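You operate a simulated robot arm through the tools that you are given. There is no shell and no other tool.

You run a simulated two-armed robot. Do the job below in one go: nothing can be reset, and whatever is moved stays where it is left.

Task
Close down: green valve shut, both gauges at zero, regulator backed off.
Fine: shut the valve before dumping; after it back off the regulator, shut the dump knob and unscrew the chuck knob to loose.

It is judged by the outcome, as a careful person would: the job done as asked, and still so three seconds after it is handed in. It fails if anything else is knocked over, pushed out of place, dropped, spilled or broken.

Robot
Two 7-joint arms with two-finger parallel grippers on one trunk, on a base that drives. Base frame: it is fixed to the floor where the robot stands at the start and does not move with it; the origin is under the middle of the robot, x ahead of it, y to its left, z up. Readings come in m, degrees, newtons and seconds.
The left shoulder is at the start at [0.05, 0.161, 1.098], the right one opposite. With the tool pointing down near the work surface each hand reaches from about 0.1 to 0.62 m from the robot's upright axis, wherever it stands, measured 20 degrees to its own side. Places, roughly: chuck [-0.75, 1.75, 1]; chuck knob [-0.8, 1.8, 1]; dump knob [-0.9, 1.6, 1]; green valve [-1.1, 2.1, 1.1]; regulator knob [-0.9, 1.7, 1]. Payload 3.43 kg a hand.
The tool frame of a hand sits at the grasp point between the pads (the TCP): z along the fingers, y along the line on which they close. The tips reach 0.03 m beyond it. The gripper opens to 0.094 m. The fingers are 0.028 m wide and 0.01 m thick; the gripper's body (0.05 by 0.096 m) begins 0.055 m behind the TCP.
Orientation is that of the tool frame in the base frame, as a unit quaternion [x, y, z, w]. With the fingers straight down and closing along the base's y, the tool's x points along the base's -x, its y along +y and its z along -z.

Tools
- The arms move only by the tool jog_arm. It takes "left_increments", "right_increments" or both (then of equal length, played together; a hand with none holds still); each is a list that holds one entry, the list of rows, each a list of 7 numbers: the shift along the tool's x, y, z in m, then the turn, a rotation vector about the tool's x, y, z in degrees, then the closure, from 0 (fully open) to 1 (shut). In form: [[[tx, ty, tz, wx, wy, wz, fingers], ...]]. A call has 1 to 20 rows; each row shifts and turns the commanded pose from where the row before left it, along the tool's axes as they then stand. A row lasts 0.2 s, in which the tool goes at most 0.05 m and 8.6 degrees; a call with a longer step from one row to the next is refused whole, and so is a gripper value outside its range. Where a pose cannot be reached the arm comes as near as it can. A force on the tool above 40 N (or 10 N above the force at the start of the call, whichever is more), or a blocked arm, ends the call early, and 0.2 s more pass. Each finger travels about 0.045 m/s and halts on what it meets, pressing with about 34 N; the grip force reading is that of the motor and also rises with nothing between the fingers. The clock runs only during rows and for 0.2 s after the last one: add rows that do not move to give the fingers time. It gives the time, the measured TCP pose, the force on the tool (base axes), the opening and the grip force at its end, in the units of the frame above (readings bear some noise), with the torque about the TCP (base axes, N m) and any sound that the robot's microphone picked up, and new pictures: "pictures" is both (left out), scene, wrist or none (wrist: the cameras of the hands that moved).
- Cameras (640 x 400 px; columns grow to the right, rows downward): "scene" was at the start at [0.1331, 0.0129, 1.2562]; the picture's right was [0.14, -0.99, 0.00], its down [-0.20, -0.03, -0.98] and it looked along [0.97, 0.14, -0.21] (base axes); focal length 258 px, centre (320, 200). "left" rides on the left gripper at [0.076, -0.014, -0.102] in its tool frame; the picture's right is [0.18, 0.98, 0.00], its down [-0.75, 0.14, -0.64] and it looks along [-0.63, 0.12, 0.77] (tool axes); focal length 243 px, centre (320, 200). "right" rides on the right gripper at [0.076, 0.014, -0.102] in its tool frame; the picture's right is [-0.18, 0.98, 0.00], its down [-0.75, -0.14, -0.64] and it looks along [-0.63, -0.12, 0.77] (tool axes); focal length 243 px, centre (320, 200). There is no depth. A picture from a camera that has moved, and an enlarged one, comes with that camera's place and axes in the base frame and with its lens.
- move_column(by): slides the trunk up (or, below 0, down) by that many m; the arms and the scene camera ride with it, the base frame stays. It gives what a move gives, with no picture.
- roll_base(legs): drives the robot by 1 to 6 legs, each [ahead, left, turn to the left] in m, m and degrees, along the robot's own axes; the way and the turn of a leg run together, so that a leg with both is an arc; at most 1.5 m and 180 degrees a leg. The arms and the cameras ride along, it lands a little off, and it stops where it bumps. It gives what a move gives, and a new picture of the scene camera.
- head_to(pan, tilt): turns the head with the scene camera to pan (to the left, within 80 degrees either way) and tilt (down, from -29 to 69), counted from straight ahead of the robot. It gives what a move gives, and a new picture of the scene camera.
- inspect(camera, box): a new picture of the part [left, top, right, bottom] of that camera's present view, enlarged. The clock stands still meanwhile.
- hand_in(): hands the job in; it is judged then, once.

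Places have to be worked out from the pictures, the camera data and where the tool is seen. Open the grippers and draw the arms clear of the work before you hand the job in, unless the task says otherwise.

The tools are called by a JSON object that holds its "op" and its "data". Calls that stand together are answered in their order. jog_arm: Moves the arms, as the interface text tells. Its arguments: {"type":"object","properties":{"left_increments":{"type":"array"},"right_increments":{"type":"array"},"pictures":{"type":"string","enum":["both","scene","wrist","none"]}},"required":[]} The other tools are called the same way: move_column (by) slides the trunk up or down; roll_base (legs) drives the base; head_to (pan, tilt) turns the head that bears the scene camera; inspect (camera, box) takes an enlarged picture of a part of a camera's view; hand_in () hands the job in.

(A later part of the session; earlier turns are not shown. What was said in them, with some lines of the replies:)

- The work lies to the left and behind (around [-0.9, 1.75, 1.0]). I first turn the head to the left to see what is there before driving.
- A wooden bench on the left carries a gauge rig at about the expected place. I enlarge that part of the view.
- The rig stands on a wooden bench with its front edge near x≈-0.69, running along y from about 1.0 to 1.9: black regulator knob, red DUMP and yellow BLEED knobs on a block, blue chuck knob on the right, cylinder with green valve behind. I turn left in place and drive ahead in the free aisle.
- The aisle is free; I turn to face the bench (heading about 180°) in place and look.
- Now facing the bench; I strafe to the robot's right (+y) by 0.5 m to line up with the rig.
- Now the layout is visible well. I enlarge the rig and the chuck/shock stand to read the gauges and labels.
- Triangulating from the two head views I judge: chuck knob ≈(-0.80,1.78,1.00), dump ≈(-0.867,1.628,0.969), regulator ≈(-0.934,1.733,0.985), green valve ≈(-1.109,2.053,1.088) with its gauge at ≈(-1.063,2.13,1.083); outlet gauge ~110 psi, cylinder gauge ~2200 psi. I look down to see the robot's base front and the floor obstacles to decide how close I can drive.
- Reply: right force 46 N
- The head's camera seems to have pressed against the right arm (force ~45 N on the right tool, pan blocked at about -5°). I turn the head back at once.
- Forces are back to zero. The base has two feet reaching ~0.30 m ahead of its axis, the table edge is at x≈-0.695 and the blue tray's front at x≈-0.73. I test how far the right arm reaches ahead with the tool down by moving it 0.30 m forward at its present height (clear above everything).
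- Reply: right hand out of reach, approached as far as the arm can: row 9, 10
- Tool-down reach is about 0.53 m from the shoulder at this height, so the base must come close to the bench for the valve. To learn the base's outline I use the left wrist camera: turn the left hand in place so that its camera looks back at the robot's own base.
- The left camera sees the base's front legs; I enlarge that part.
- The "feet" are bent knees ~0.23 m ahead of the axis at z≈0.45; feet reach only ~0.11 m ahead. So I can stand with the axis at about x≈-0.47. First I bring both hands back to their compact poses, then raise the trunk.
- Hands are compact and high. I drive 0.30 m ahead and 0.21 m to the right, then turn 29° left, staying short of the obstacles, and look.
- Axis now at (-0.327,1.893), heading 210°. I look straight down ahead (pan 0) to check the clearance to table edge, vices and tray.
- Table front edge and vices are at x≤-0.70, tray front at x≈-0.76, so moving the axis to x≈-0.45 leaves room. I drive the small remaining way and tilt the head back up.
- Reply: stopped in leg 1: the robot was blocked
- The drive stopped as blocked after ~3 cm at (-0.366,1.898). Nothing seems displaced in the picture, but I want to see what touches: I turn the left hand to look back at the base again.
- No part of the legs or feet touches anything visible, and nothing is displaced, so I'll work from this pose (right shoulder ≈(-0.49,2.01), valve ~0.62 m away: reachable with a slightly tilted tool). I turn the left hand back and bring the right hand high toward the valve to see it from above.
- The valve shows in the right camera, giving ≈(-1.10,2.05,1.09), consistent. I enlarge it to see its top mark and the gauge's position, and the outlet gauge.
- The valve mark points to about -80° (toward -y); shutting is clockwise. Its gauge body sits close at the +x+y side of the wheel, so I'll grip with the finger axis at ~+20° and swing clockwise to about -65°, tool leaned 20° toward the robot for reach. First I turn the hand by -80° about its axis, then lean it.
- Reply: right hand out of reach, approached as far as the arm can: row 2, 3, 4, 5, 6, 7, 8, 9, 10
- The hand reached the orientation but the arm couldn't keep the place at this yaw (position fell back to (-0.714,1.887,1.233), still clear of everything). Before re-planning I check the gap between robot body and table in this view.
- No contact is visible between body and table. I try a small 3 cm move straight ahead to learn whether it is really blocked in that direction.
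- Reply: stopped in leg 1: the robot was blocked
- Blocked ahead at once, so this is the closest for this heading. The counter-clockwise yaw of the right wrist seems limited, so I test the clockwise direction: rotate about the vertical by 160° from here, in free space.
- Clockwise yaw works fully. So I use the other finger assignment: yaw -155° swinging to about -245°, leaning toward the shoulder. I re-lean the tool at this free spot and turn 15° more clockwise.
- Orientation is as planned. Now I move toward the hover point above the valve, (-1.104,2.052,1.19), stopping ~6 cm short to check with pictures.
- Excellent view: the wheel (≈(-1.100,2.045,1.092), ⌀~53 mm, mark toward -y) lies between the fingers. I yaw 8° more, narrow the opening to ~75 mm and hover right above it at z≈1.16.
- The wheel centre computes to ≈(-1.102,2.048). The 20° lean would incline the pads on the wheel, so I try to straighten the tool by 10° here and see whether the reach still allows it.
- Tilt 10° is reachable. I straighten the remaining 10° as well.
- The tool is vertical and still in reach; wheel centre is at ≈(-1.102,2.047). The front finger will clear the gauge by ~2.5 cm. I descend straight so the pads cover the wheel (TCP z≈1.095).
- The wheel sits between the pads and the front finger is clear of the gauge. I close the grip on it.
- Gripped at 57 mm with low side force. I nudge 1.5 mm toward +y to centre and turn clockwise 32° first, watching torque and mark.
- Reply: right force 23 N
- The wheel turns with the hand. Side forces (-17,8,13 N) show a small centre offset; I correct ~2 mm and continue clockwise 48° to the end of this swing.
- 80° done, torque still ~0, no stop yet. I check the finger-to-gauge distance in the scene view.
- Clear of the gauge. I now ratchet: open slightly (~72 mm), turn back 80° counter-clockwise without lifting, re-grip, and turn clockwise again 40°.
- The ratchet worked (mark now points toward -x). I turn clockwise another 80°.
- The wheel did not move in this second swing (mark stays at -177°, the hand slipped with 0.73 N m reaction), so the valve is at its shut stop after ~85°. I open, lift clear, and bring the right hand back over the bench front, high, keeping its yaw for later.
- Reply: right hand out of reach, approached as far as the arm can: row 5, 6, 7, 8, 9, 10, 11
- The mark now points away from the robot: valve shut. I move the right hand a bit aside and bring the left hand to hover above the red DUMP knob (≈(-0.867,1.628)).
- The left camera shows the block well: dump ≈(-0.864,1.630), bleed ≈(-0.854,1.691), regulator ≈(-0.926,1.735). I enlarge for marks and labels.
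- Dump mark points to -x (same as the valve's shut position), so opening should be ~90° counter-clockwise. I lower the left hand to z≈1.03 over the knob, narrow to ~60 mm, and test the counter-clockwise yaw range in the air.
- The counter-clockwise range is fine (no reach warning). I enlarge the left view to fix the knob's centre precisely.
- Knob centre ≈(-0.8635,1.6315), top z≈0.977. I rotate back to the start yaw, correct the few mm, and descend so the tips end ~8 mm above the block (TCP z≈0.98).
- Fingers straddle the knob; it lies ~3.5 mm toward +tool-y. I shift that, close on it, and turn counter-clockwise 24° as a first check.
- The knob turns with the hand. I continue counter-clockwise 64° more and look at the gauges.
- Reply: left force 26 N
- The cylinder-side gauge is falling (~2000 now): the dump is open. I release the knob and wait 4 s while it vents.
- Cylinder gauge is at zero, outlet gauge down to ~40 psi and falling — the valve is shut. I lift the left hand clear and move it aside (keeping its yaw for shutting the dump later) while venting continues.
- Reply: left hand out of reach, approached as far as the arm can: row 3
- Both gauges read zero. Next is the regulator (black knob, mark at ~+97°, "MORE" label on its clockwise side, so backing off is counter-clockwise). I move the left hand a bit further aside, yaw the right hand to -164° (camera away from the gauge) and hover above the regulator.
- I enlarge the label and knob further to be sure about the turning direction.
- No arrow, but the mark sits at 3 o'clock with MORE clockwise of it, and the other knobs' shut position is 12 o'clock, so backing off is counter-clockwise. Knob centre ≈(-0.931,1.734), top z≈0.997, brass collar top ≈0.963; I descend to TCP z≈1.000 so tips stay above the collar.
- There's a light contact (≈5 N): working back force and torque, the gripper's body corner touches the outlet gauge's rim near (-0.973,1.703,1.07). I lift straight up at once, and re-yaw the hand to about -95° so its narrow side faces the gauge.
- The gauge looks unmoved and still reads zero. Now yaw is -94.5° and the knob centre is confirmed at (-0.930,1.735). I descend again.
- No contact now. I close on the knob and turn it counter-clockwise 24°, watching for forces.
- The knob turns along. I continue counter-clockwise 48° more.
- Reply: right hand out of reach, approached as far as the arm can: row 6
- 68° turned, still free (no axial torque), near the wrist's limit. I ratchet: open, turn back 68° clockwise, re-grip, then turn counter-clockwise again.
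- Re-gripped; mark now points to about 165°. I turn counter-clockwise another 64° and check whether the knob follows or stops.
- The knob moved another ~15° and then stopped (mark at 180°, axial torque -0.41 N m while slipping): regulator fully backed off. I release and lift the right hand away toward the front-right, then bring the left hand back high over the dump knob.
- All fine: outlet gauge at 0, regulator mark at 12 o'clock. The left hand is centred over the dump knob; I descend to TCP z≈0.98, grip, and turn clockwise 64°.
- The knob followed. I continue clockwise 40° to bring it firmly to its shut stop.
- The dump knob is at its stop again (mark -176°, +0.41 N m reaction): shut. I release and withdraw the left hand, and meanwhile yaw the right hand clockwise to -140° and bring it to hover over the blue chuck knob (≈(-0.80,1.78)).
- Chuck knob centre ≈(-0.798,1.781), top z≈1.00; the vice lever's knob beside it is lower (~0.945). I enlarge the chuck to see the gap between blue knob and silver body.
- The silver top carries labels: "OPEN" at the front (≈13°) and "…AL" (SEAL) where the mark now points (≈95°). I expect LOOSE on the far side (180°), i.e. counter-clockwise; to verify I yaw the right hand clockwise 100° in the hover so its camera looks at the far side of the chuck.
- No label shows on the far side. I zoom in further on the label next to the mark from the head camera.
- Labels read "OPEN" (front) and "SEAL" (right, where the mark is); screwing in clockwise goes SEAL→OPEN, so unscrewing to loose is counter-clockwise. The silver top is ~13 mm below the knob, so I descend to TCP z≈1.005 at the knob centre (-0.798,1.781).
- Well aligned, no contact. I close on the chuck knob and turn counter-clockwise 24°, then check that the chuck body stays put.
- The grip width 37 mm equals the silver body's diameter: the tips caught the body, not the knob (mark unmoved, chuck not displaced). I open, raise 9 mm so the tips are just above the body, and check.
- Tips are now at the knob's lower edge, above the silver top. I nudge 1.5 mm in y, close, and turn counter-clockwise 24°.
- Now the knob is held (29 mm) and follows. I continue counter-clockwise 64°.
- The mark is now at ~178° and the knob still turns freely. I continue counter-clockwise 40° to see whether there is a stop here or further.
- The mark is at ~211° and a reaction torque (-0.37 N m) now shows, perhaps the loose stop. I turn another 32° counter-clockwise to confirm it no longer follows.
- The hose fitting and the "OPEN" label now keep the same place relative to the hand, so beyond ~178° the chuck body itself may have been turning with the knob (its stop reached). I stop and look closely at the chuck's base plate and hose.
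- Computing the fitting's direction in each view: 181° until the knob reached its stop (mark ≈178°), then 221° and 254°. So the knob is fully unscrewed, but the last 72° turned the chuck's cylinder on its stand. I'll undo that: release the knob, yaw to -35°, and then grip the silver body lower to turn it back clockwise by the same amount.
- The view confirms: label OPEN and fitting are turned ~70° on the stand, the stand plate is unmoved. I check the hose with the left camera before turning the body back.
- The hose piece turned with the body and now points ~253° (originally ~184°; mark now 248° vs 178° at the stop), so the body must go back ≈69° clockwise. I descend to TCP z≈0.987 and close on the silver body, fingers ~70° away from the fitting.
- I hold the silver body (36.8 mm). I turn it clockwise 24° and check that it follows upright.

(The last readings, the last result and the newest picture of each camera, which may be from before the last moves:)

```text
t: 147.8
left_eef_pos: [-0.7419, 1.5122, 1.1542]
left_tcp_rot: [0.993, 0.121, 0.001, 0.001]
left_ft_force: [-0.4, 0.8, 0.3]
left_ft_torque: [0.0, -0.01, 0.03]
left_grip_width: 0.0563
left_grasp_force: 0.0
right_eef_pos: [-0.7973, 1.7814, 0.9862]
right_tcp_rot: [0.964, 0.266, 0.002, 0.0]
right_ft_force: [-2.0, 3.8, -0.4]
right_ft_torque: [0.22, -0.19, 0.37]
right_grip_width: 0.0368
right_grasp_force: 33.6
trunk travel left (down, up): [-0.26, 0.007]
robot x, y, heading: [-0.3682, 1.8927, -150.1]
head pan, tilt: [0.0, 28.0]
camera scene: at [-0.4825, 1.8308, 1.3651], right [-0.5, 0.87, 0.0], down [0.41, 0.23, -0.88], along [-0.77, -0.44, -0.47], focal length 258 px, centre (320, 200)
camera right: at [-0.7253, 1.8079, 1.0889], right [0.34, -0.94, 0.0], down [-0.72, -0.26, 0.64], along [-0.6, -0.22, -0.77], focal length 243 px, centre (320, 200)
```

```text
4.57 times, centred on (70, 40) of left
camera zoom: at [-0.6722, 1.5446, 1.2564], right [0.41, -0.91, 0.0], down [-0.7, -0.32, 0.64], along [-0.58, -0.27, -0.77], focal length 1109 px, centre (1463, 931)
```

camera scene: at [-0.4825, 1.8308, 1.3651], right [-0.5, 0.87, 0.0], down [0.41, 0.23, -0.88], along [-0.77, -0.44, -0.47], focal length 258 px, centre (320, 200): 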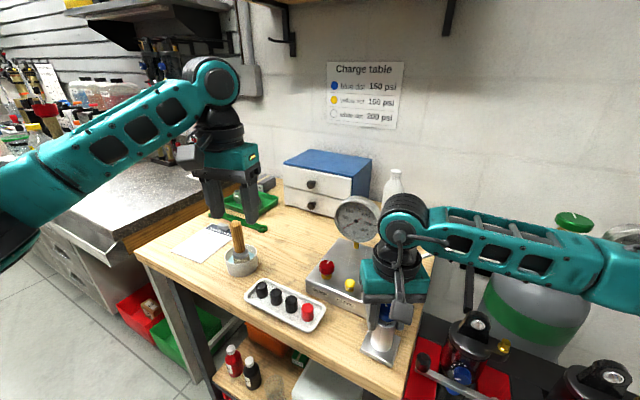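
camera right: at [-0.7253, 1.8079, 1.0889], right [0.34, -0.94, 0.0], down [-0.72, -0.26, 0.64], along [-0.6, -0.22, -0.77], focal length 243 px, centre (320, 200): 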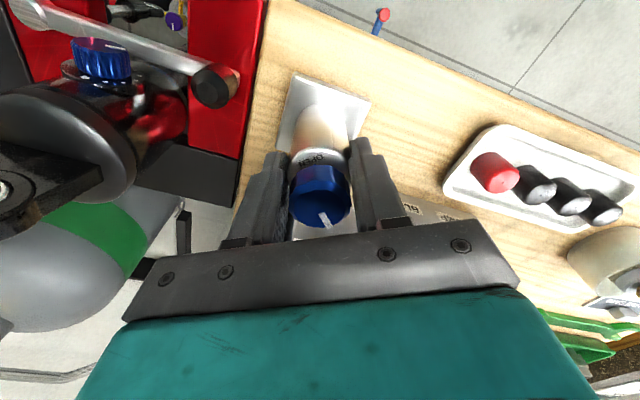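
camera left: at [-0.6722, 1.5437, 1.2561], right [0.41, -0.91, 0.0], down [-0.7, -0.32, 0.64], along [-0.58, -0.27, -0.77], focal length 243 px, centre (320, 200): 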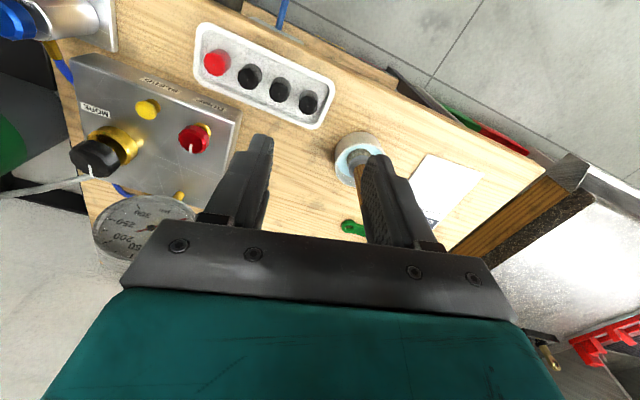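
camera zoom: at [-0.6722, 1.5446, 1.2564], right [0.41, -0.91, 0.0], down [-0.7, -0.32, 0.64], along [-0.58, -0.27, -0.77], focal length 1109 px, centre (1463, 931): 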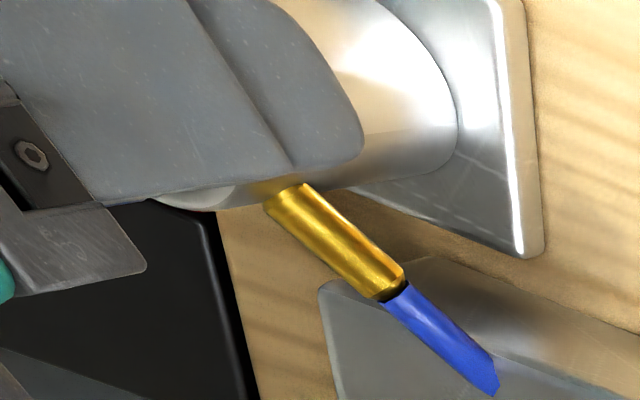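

The body follows cleanly and the stand is unmoved. I turn 40° more clockwise and compare with the original picture from the left camera.

{"op": "jog_arm", "data": {"right_increments": [[[0, 0, 0, 0, 0, 8, 0.9], [0, 0, 0, 0, 0, 8, 0.9], [0, 0, 0, 0, 0, 8, 0.9], [0, 0, 0, 0, 0, 8, 0.9], [0, 0, 0, 0, 0, 8, 0.9]]], "pictures": "wrist"}}

{"op": "inspect", "data": {"camera": "right", "box": [220, 60, 420, 240]}}

{"op": "inspect", "data": {"camera": "left", "box": [0, 0, 140, 80]}}

```text
t: 149.0
left_eef_pos: [-0.7428, 1.5108, 1.1551]
left_tcp_rot: [0.993, 0.119, 0.001, -0.001]
left_ft_force: [0.5, 0.4, -0.1]
left_ft_torque: [-0.01, 0.01, -0.03]
left_grip_width: 0.0564
left_grasp_force: 0.0
right_eef_pos: [-0.7975, 1.7815, 0.9875]
right_tcp_rot: [0.997, -0.08, 0.003, 0.001]
right_ft_force: [3.7, 2.4, 0.1]
right_ft_torque: [0.1, -0.57, 0.34]
right_grip_width: 0.0366
right_grasp_force: 33.7
trunk travel left (down, up): [-0.26, 0.007]
robot x, y, heading: [-0.3692, 1.8931, -150.4]
head pan, tilt: [0.0, 28.0]
camera right: at [-0.7253, 1.7552, 1.0892], right [-0.34, -0.94, 0.0], down [-0.72, 0.26, 0.64], along [-0.6, 0.22, -0.77], focal length 243 px, centre (320, 200)
```

right: 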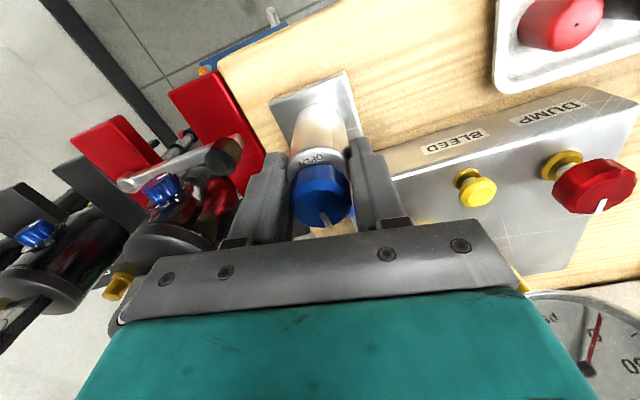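

```text
2.22 times, centred on (320, 150) of right
camera zoom: at [-0.7253, 1.7552, 1.0892], right [-0.34, -0.94, 0.0], down [-0.72, 0.26, 0.64], along [-0.6, 0.22, -0.77], focal length 539 px, centre (320, 311)
```

zoom: 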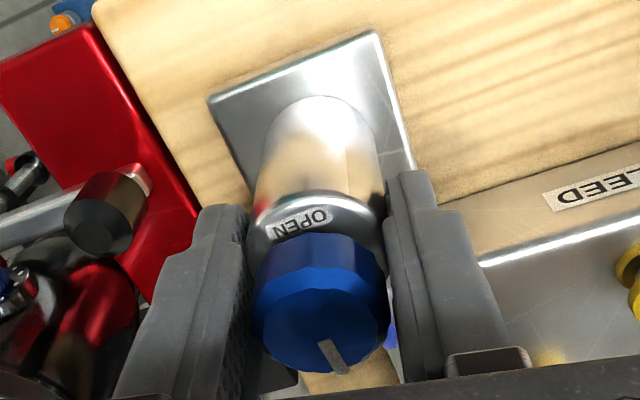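

```text
4.57 times, centred on (70, 40) of left
camera zoom: at [-0.6717, 1.5444, 1.2565], right [0.41, -0.91, 0.0], down [-0.7, -0.32, 0.64], along [-0.58, -0.27, -0.77], focal length 1109 px, centre (1463, 931)
```

zoom: 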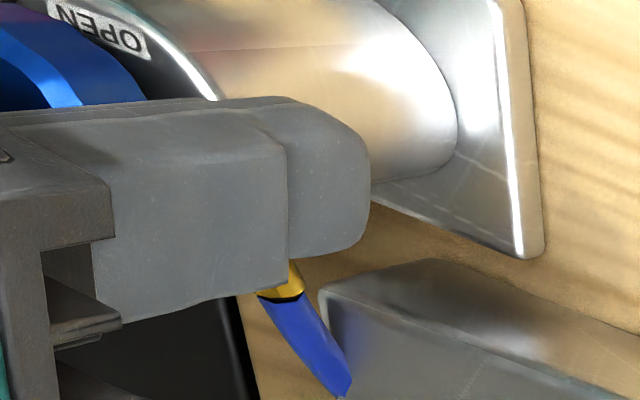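

Very close to the original: the fitting's end ring is ~15 px (≈5°) short of its original place. I turn 5.5° more, then compare.

{"op": "jog_arm", "data": {"right_increments": [[[0, 0, 0, 0, 0, 5.5, 0.9], [0, 0, 0, 0, 0, 0, 0.9]]], "pictures": "wrist"}}

{"op": "inspect", "data": {"camera": "left", "box": [0, 0, 140, 80]}}

```text
t: 149.6
left_eef_pos: [-0.7421, 1.512, 1.1531]
left_tcp_rot: [0.993, 0.121, 0.001, 0.001]
left_ft_force: [0.9, -0.4, 0.5]
left_ft_torque: [0.04, -0.02, 0.01]
left_grip_width: 0.0565
left_grasp_force: 0.1
right_eef_pos: [-0.7954, 1.781, 0.9876]
right_tcp_rot: [0.992, -0.128, 0.002, 0.001]
right_ft_force: [6.8, 2.5, -0.4]
right_ft_torque: [-0.02, -0.68, 0.2]
right_grip_width: 0.0371
right_grasp_force: 33.9
trunk travel left (down, up): [-0.26, 0.007]
robot x, y, heading: [-0.3692, 1.8956, -150.3]
head pan, tilt: [0.0, 28.0]
camera right: at [-0.728, 1.7484, 1.0891], right [-0.43, -0.9, 0.0], down [-0.7, 0.33, 0.64], along [-0.58, 0.27, -0.77], focal length 243 px, centre (320, 200)
```

right: 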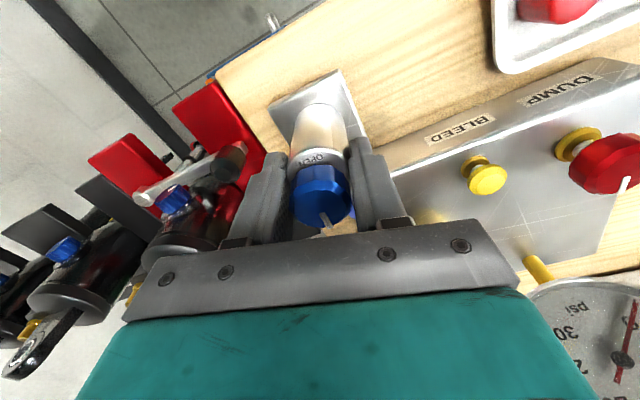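

```text
4.57 times, centred on (70, 40) of left
camera zoom: at [-0.6715, 1.5445, 1.2566], right [0.41, -0.91, 0.0], down [-0.7, -0.32, 0.64], along [-0.58, -0.27, -0.77], focal length 1109 px, centre (1463, 931)
```

zoom: 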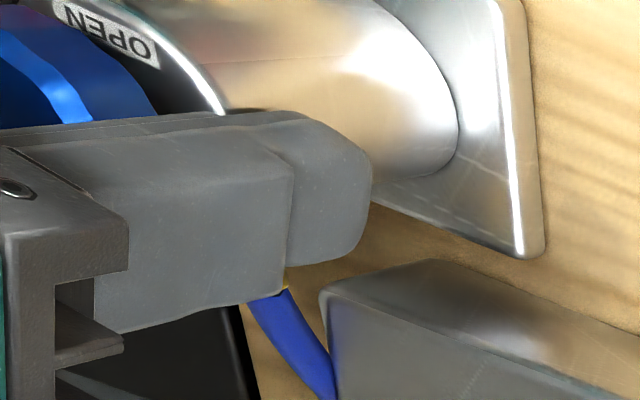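

It now matches the original picture closely. I release the body gently, lift straight up, and inspect the chuck.

{"op": "jog_arm", "data": {"right_increments": [[[0, 0, 0, 0, 0, 0, 0.6], [0, 0, 0, 0, 0, 0, 0.45], [0, 0, 0, 0, 0, 0, 0.45], [0, 0, -0.02, 0, 0, 0, 0.45], [0, 0, -0.04, 0, 0, 0, 0.4], [0, 0, -0.045, 0, 0, 0, 0.3], [0, 0, -0.045, 0, 0, 0, 0.2]]], "pictures": "both"}}

{"op": "inspect", "data": {"camera": "left", "box": [0, 0, 140, 80]}}

{"op": "inspect", "data": {"camera": "scene", "box": [290, 180, 450, 370]}}

{"op": "inspect", "data": {"camera": "right", "box": [240, 20, 440, 180]}}

```text
t: 151.2
left_eef_pos: [-0.7426, 1.5107, 1.1543]
left_tcp_rot: [0.993, 0.12, 0.001, 0.0]
left_ft_force: [1.1, 0.4, 0.8]
left_ft_torque: [0.0, 0.02, -0.02]
left_grip_width: 0.0564
left_grasp_force: 0.0
right_eef_pos: [-0.7987, 1.7809, 1.1406]
right_tcp_rot: [0.992, -0.127, 0.001, 0.0]
right_ft_force: [0.5, 0.7, -0.1]
right_ft_torque: [0.03, 0.0, 0.03]
right_grip_width: 0.0753
right_grasp_force: 0.0
trunk travel left (down, up): [-0.26, 0.007]
robot x, y, heading: [-0.3699, 1.8956, -150.2]
head pan, tilt: [0.0, 28.0]
camera scene: at [-0.4817, 1.8303, 1.3651], right [-0.5, 0.87, 0.0], down [0.41, 0.23, -0.88], along [-0.77, -0.44, -0.47], focal length 258 px, centre (320, 200)
camera right: at [-0.7292, 1.7477, 1.2422], right [-0.43, -0.9, 0.0], down [-0.7, 0.33, 0.64], along [-0.58, 0.27, -0.77], focal length 243 px, centre (320, 200)
```

scene: 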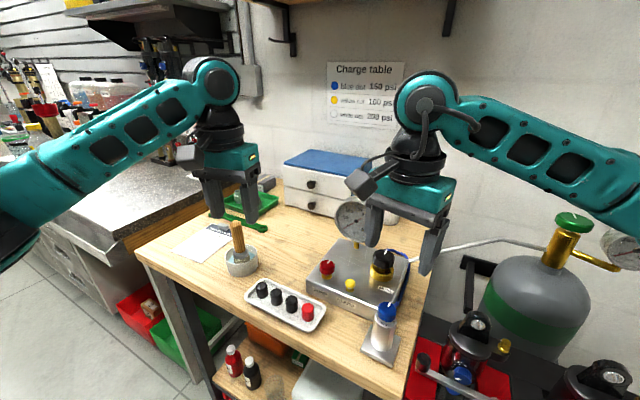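
right: 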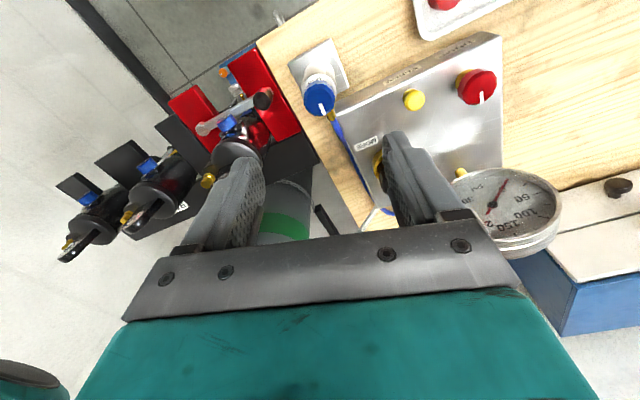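

```text
4.57 times, centred on (70, 40) of left
camera zoom: at [-0.6715, 1.5442, 1.2564], right [0.41, -0.91, 0.0], down [-0.7, -0.32, 0.64], along [-0.58, -0.27, -0.77], focal length 1109 px, centre (1463, 931)
```

zoom: 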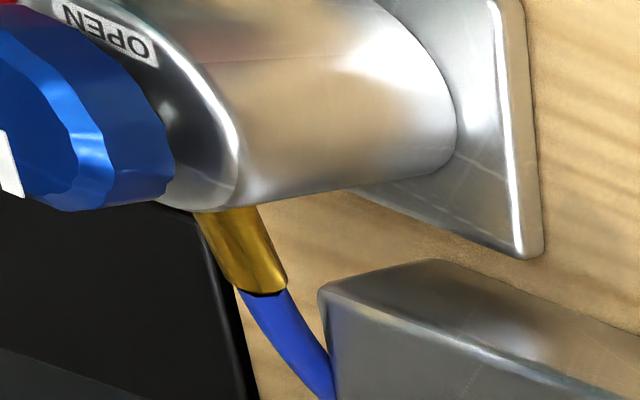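

```text
2.11 times, centred on (370, 275) of scene
camera zoom: at [-0.4817, 1.8303, 1.3651], right [-0.5, 0.87, 0.0], down [0.41, 0.23, -0.88], along [-0.77, -0.44, -0.47], focal length 542 px, centre (215, 42)
```

zoom: 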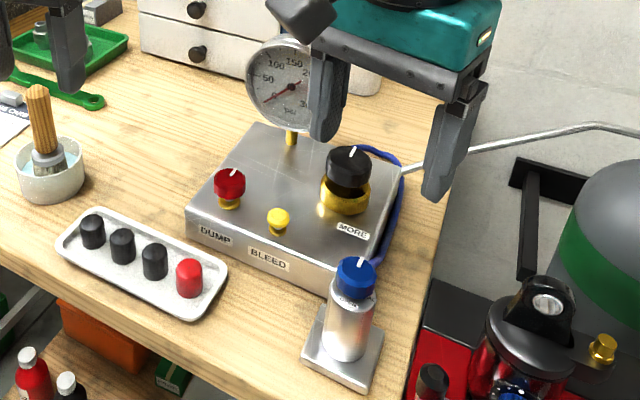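

```text
2.50 times, centred on (340, 100) of right
camera zoom: at [-0.7292, 1.7477, 1.2422], right [-0.43, -0.9, 0.0], down [-0.7, 0.33, 0.64], along [-0.58, 0.27, -0.77], focal length 606 px, centre (270, 450)
```

zoom: 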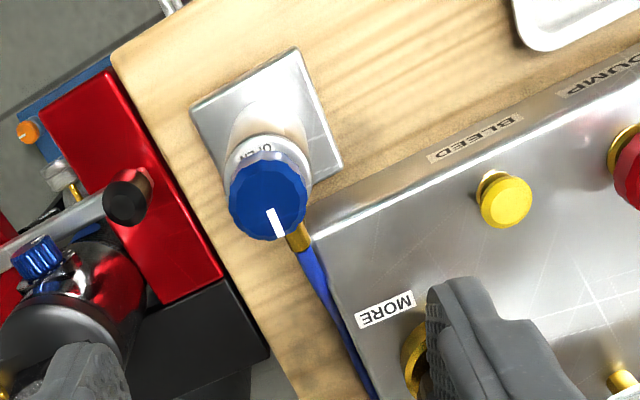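

The chuck is back in place (fitting and hose match the original view, stand unmoved) and its knob mark is at ~12 o'clock = unscrewed to its stop. I now open both grippers and draw both hands up and back, then check the gauges.

{"op": "jog_arm", "data": {"right_increments": [[[0.016, -0.018, -0.025, 0, 0, 0, 0], [0.016, -0.018, -0.025, 0, 0, 0, 0], [0.016, -0.018, -0.025, 0, 0, 0, 0], [0.016, -0.018, -0.025, 0, 0, 0, 0], [0.016, -0.018, -0.025, 0, 0, 0, 0], [0.016, -0.018, -0.025, 0, 0, 0, 0], [0, 0, 0, 0, 0, 0, 0]]], "left_increments": [[[0.0218, 0.0019, -0.0233, 0, 0, 0, 0], [0.0218, 0.0019, -0.0233, 0, 0, 0, 0], [0.0218, 0.0019, -0.0233, 0, 0, 0, 0], [0.0218, 0.0019, -0.0233, 0, 0, 0, 0], [0.0218, 0.0019, -0.0233, 0, 0, 0, 0], [0.0218, 0.0019, -0.0233, 0, 0, 0, 0], [0, 0, 0, 0, 0, 0, 0]]], "pictures": "both"}}

{"op": "inspect", "data": {"camera": "scene", "box": [290, 170, 450, 370]}}

{"op": "inspect", "data": {"camera": "scene", "box": [540, 190, 640, 280]}}

```text
t: 152.8
left_eef_pos: [-0.6164, 1.529, 1.2928]
left_tcp_rot: [0.993, 0.12, 0.002, 0.0]
left_ft_force: [0.4, 0.0, 0.2]
left_ft_torque: [0.01, -0.01, 0.03]
left_grip_width: 0.0942
left_grasp_force: 0.1
right_eef_pos: [-0.6782, 1.8628, 1.2886]
right_tcp_rot: [0.992, -0.127, 0.002, -0.001]
right_ft_force: [-0.6, -0.5, -1.1]
right_ft_torque: [-0.02, 0.0, 0.0]
right_grip_width: 0.0942
right_grasp_force: 0.0
trunk travel left (down, up): [-0.26, 0.007]
robot x, y, heading: [-0.3692, 1.895, -150.0]
head pan, tilt: [0.0, 28.0]
camera scene: at [-0.4829, 1.8301, 1.365], right [-0.5, 0.87, 0.0], down [0.41, 0.23, -0.88], along [-0.77, -0.44, -0.47], focal length 258 px, centre (320, 200)
camera right: at [-0.6096, 1.8288, 1.3903], right [-0.43, -0.9, 0.0], down [-0.7, 0.33, 0.64], along [-0.58, 0.27, -0.77], focal length 243 px, centre (320, 200)
camera left: at [-0.5453, 1.5631, 1.3953], right [0.41, -0.91, 0.0], down [-0.7, -0.32, 0.64], along [-0.58, -0.27, -0.77], focal length 243 px, centre (320, 200)
```

scene: 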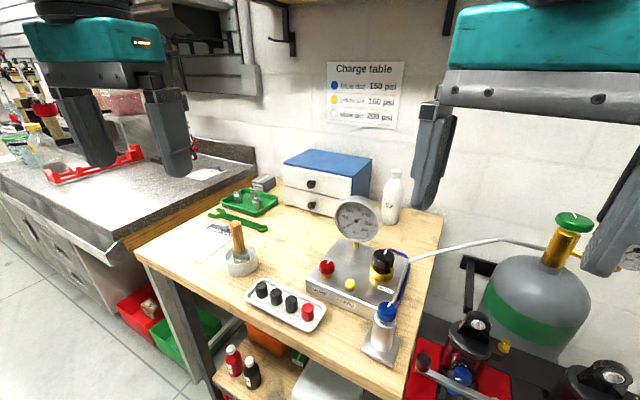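
right: 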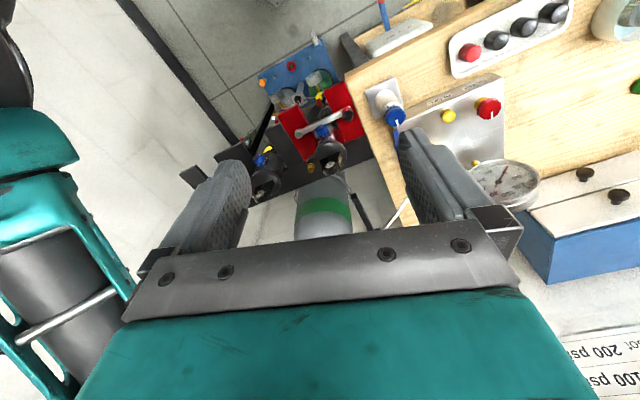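
left: 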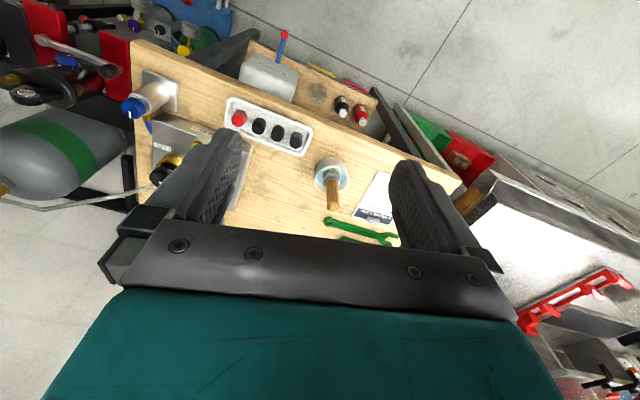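

```text
2.00 times, centred on (370, 270) of scene
camera zoom: at [-0.4829, 1.8301, 1.365], right [-0.5, 0.87, 0.0], down [0.41, 0.23, -0.88], along [-0.77, -0.44, -0.47], focal length 515 px, centre (220, 60)
```

zoom: 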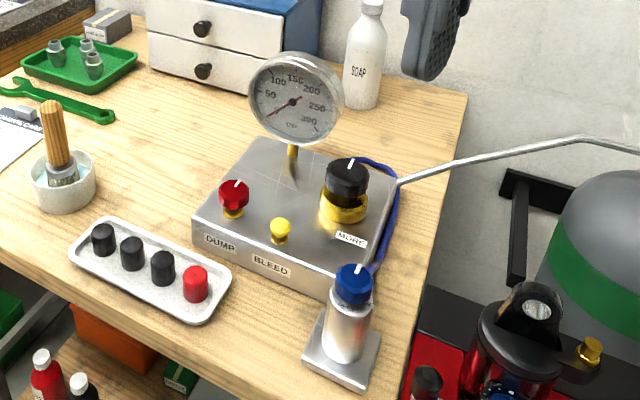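

```text
4.44 times, centred on (590, 235) of scene
camera zoom: at [-0.4829, 1.8301, 1.365], right [-0.5, 0.87, 0.0], down [0.41, 0.23, -0.88], along [-0.77, -0.44, -0.47], focal length 1145 px, centre (-880, 44)
```

zoom: 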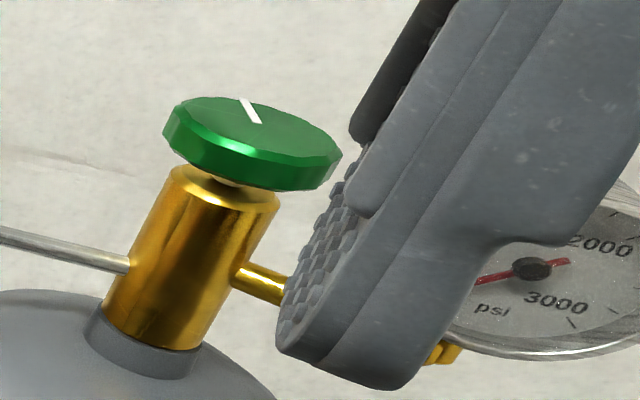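

All four marks are at 12 o'clock, outlet gauge at 0. I back the robot off 0.25 m straight away from the bench so the arms are well clear, then check both gauges once more.

{"op": "roll_base", "data": {"legs": [[-0.2165, 0.125, 0]]}}

{"op": "inspect", "data": {"camera": "scene", "box": [300, 160, 460, 320]}}

{"op": "inspect", "data": {"camera": "scene", "box": [460, 150, 640, 290]}}

```text
t: 154.7
left_eef_pos: [-0.3689, 1.5266, 1.2922]
left_tcp_rot: [0.993, 0.121, 0.001, 0.0]
left_ft_force: [0.1, 0.9, -0.8]
left_ft_torque: [-0.01, 0.04, -0.01]
left_grip_width: 0.0942
left_grasp_force: 0.0
right_eef_pos: [-0.432, 1.859, 1.2891]
right_tcp_rot: [0.992, -0.127, 0.002, -0.001]
right_ft_force: [-0.4, -1.1, -0.1]
right_ft_torque: [0.01, 0.03, 0.0]
right_grip_width: 0.094
right_grasp_force: 0.1
trunk travel left (down, up): [-0.26, 0.007]
robot x, y, heading: [-0.1226, 1.8944, -150.1]
head pan, tilt: [0.0, 28.0]
camera scene: at [-0.2356, 1.8276, 1.3652], right [-0.5, 0.87, 0.0], down [0.41, 0.23, -0.88], along [-0.77, -0.44, -0.47], focal length 258 px, centre (320, 200)
```

scene: 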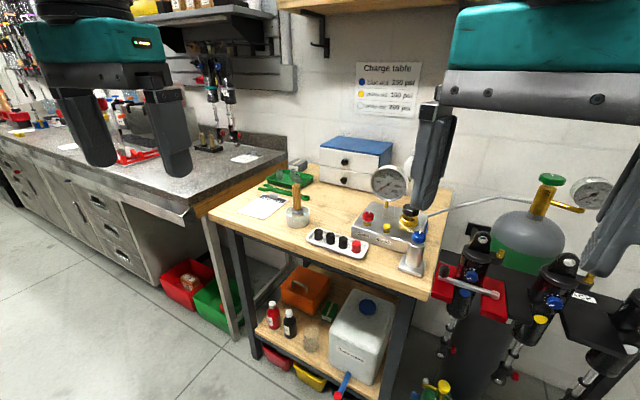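

```text
2.50 times, centred on (380, 240) of scene
camera zoom: at [-0.2356, 1.8276, 1.3652], right [-0.5, 0.87, 0.0], down [0.41, 0.23, -0.88], along [-0.77, -0.44, -0.47], focal length 644 px, centre (170, 100)
```

zoom: 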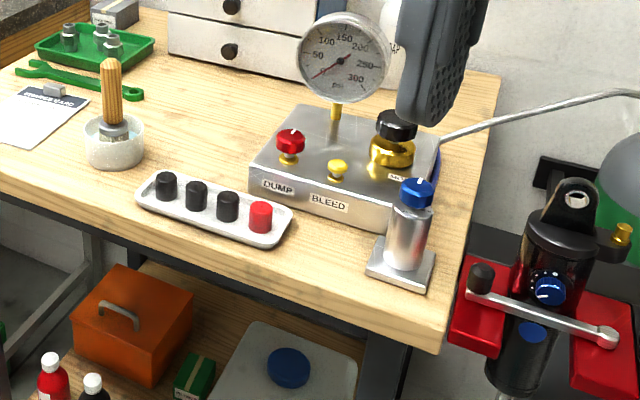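

```text
2.86 times, centred on (550, 220) of scene
camera zoom: at [-0.2356, 1.8276, 1.3652], right [-0.5, 0.87, 0.0], down [0.41, 0.23, -0.88], along [-0.77, -0.44, -0.47], focal length 736 px, centre (-337, 143)
```

zoom: 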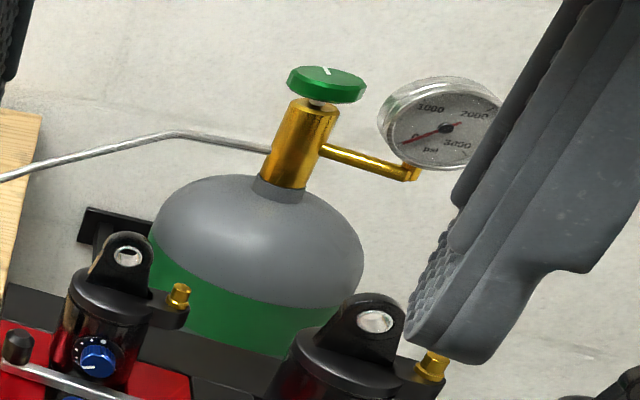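

Both gauges read zero. The green valve and the dump knob are shut, the regulator is backed off to its stop and the chuck knob is loose. Nothing is displaced, and both grippers are open and clear, so I hand the job in.

{"op": "hand_in", "data": {}}

```text
The job is handed in.
```

The rig is closed down: the green valve is shut, both gauges read zero, and the regulator is backed off. I shut the valve before dumping. After that I backed off the regulator, shut the dump knob and unscrewed the chuck knob to loose. The gauges were still at zero when I handed the job in.

- **Stops:** I turned the valve, regulator, dump knob and chuck knob until each reached its stop.
- **Chuck body turned by mistake:** after the chuck knob reached its loose stop I kept turning, and the chuck's silver body rotated about 70° on its stand. I gripped the body and turned it back. In the camera view it matches the original to within a few degrees, and the stand itself did not move.
- **Light touch on the outlet gauge:** while going down to the regulator, the gripper brushed the gauge's rim at about 5 N. I lifted off at once. The gauge had not moved and still read zero.
- **Base contact:** driving in, the base stopped against something I could not see. Nothing looked shifted afterwards, and I later backed the robot off 0.25 m from the bench.

Both grippers are open and the arms are clear of the work.
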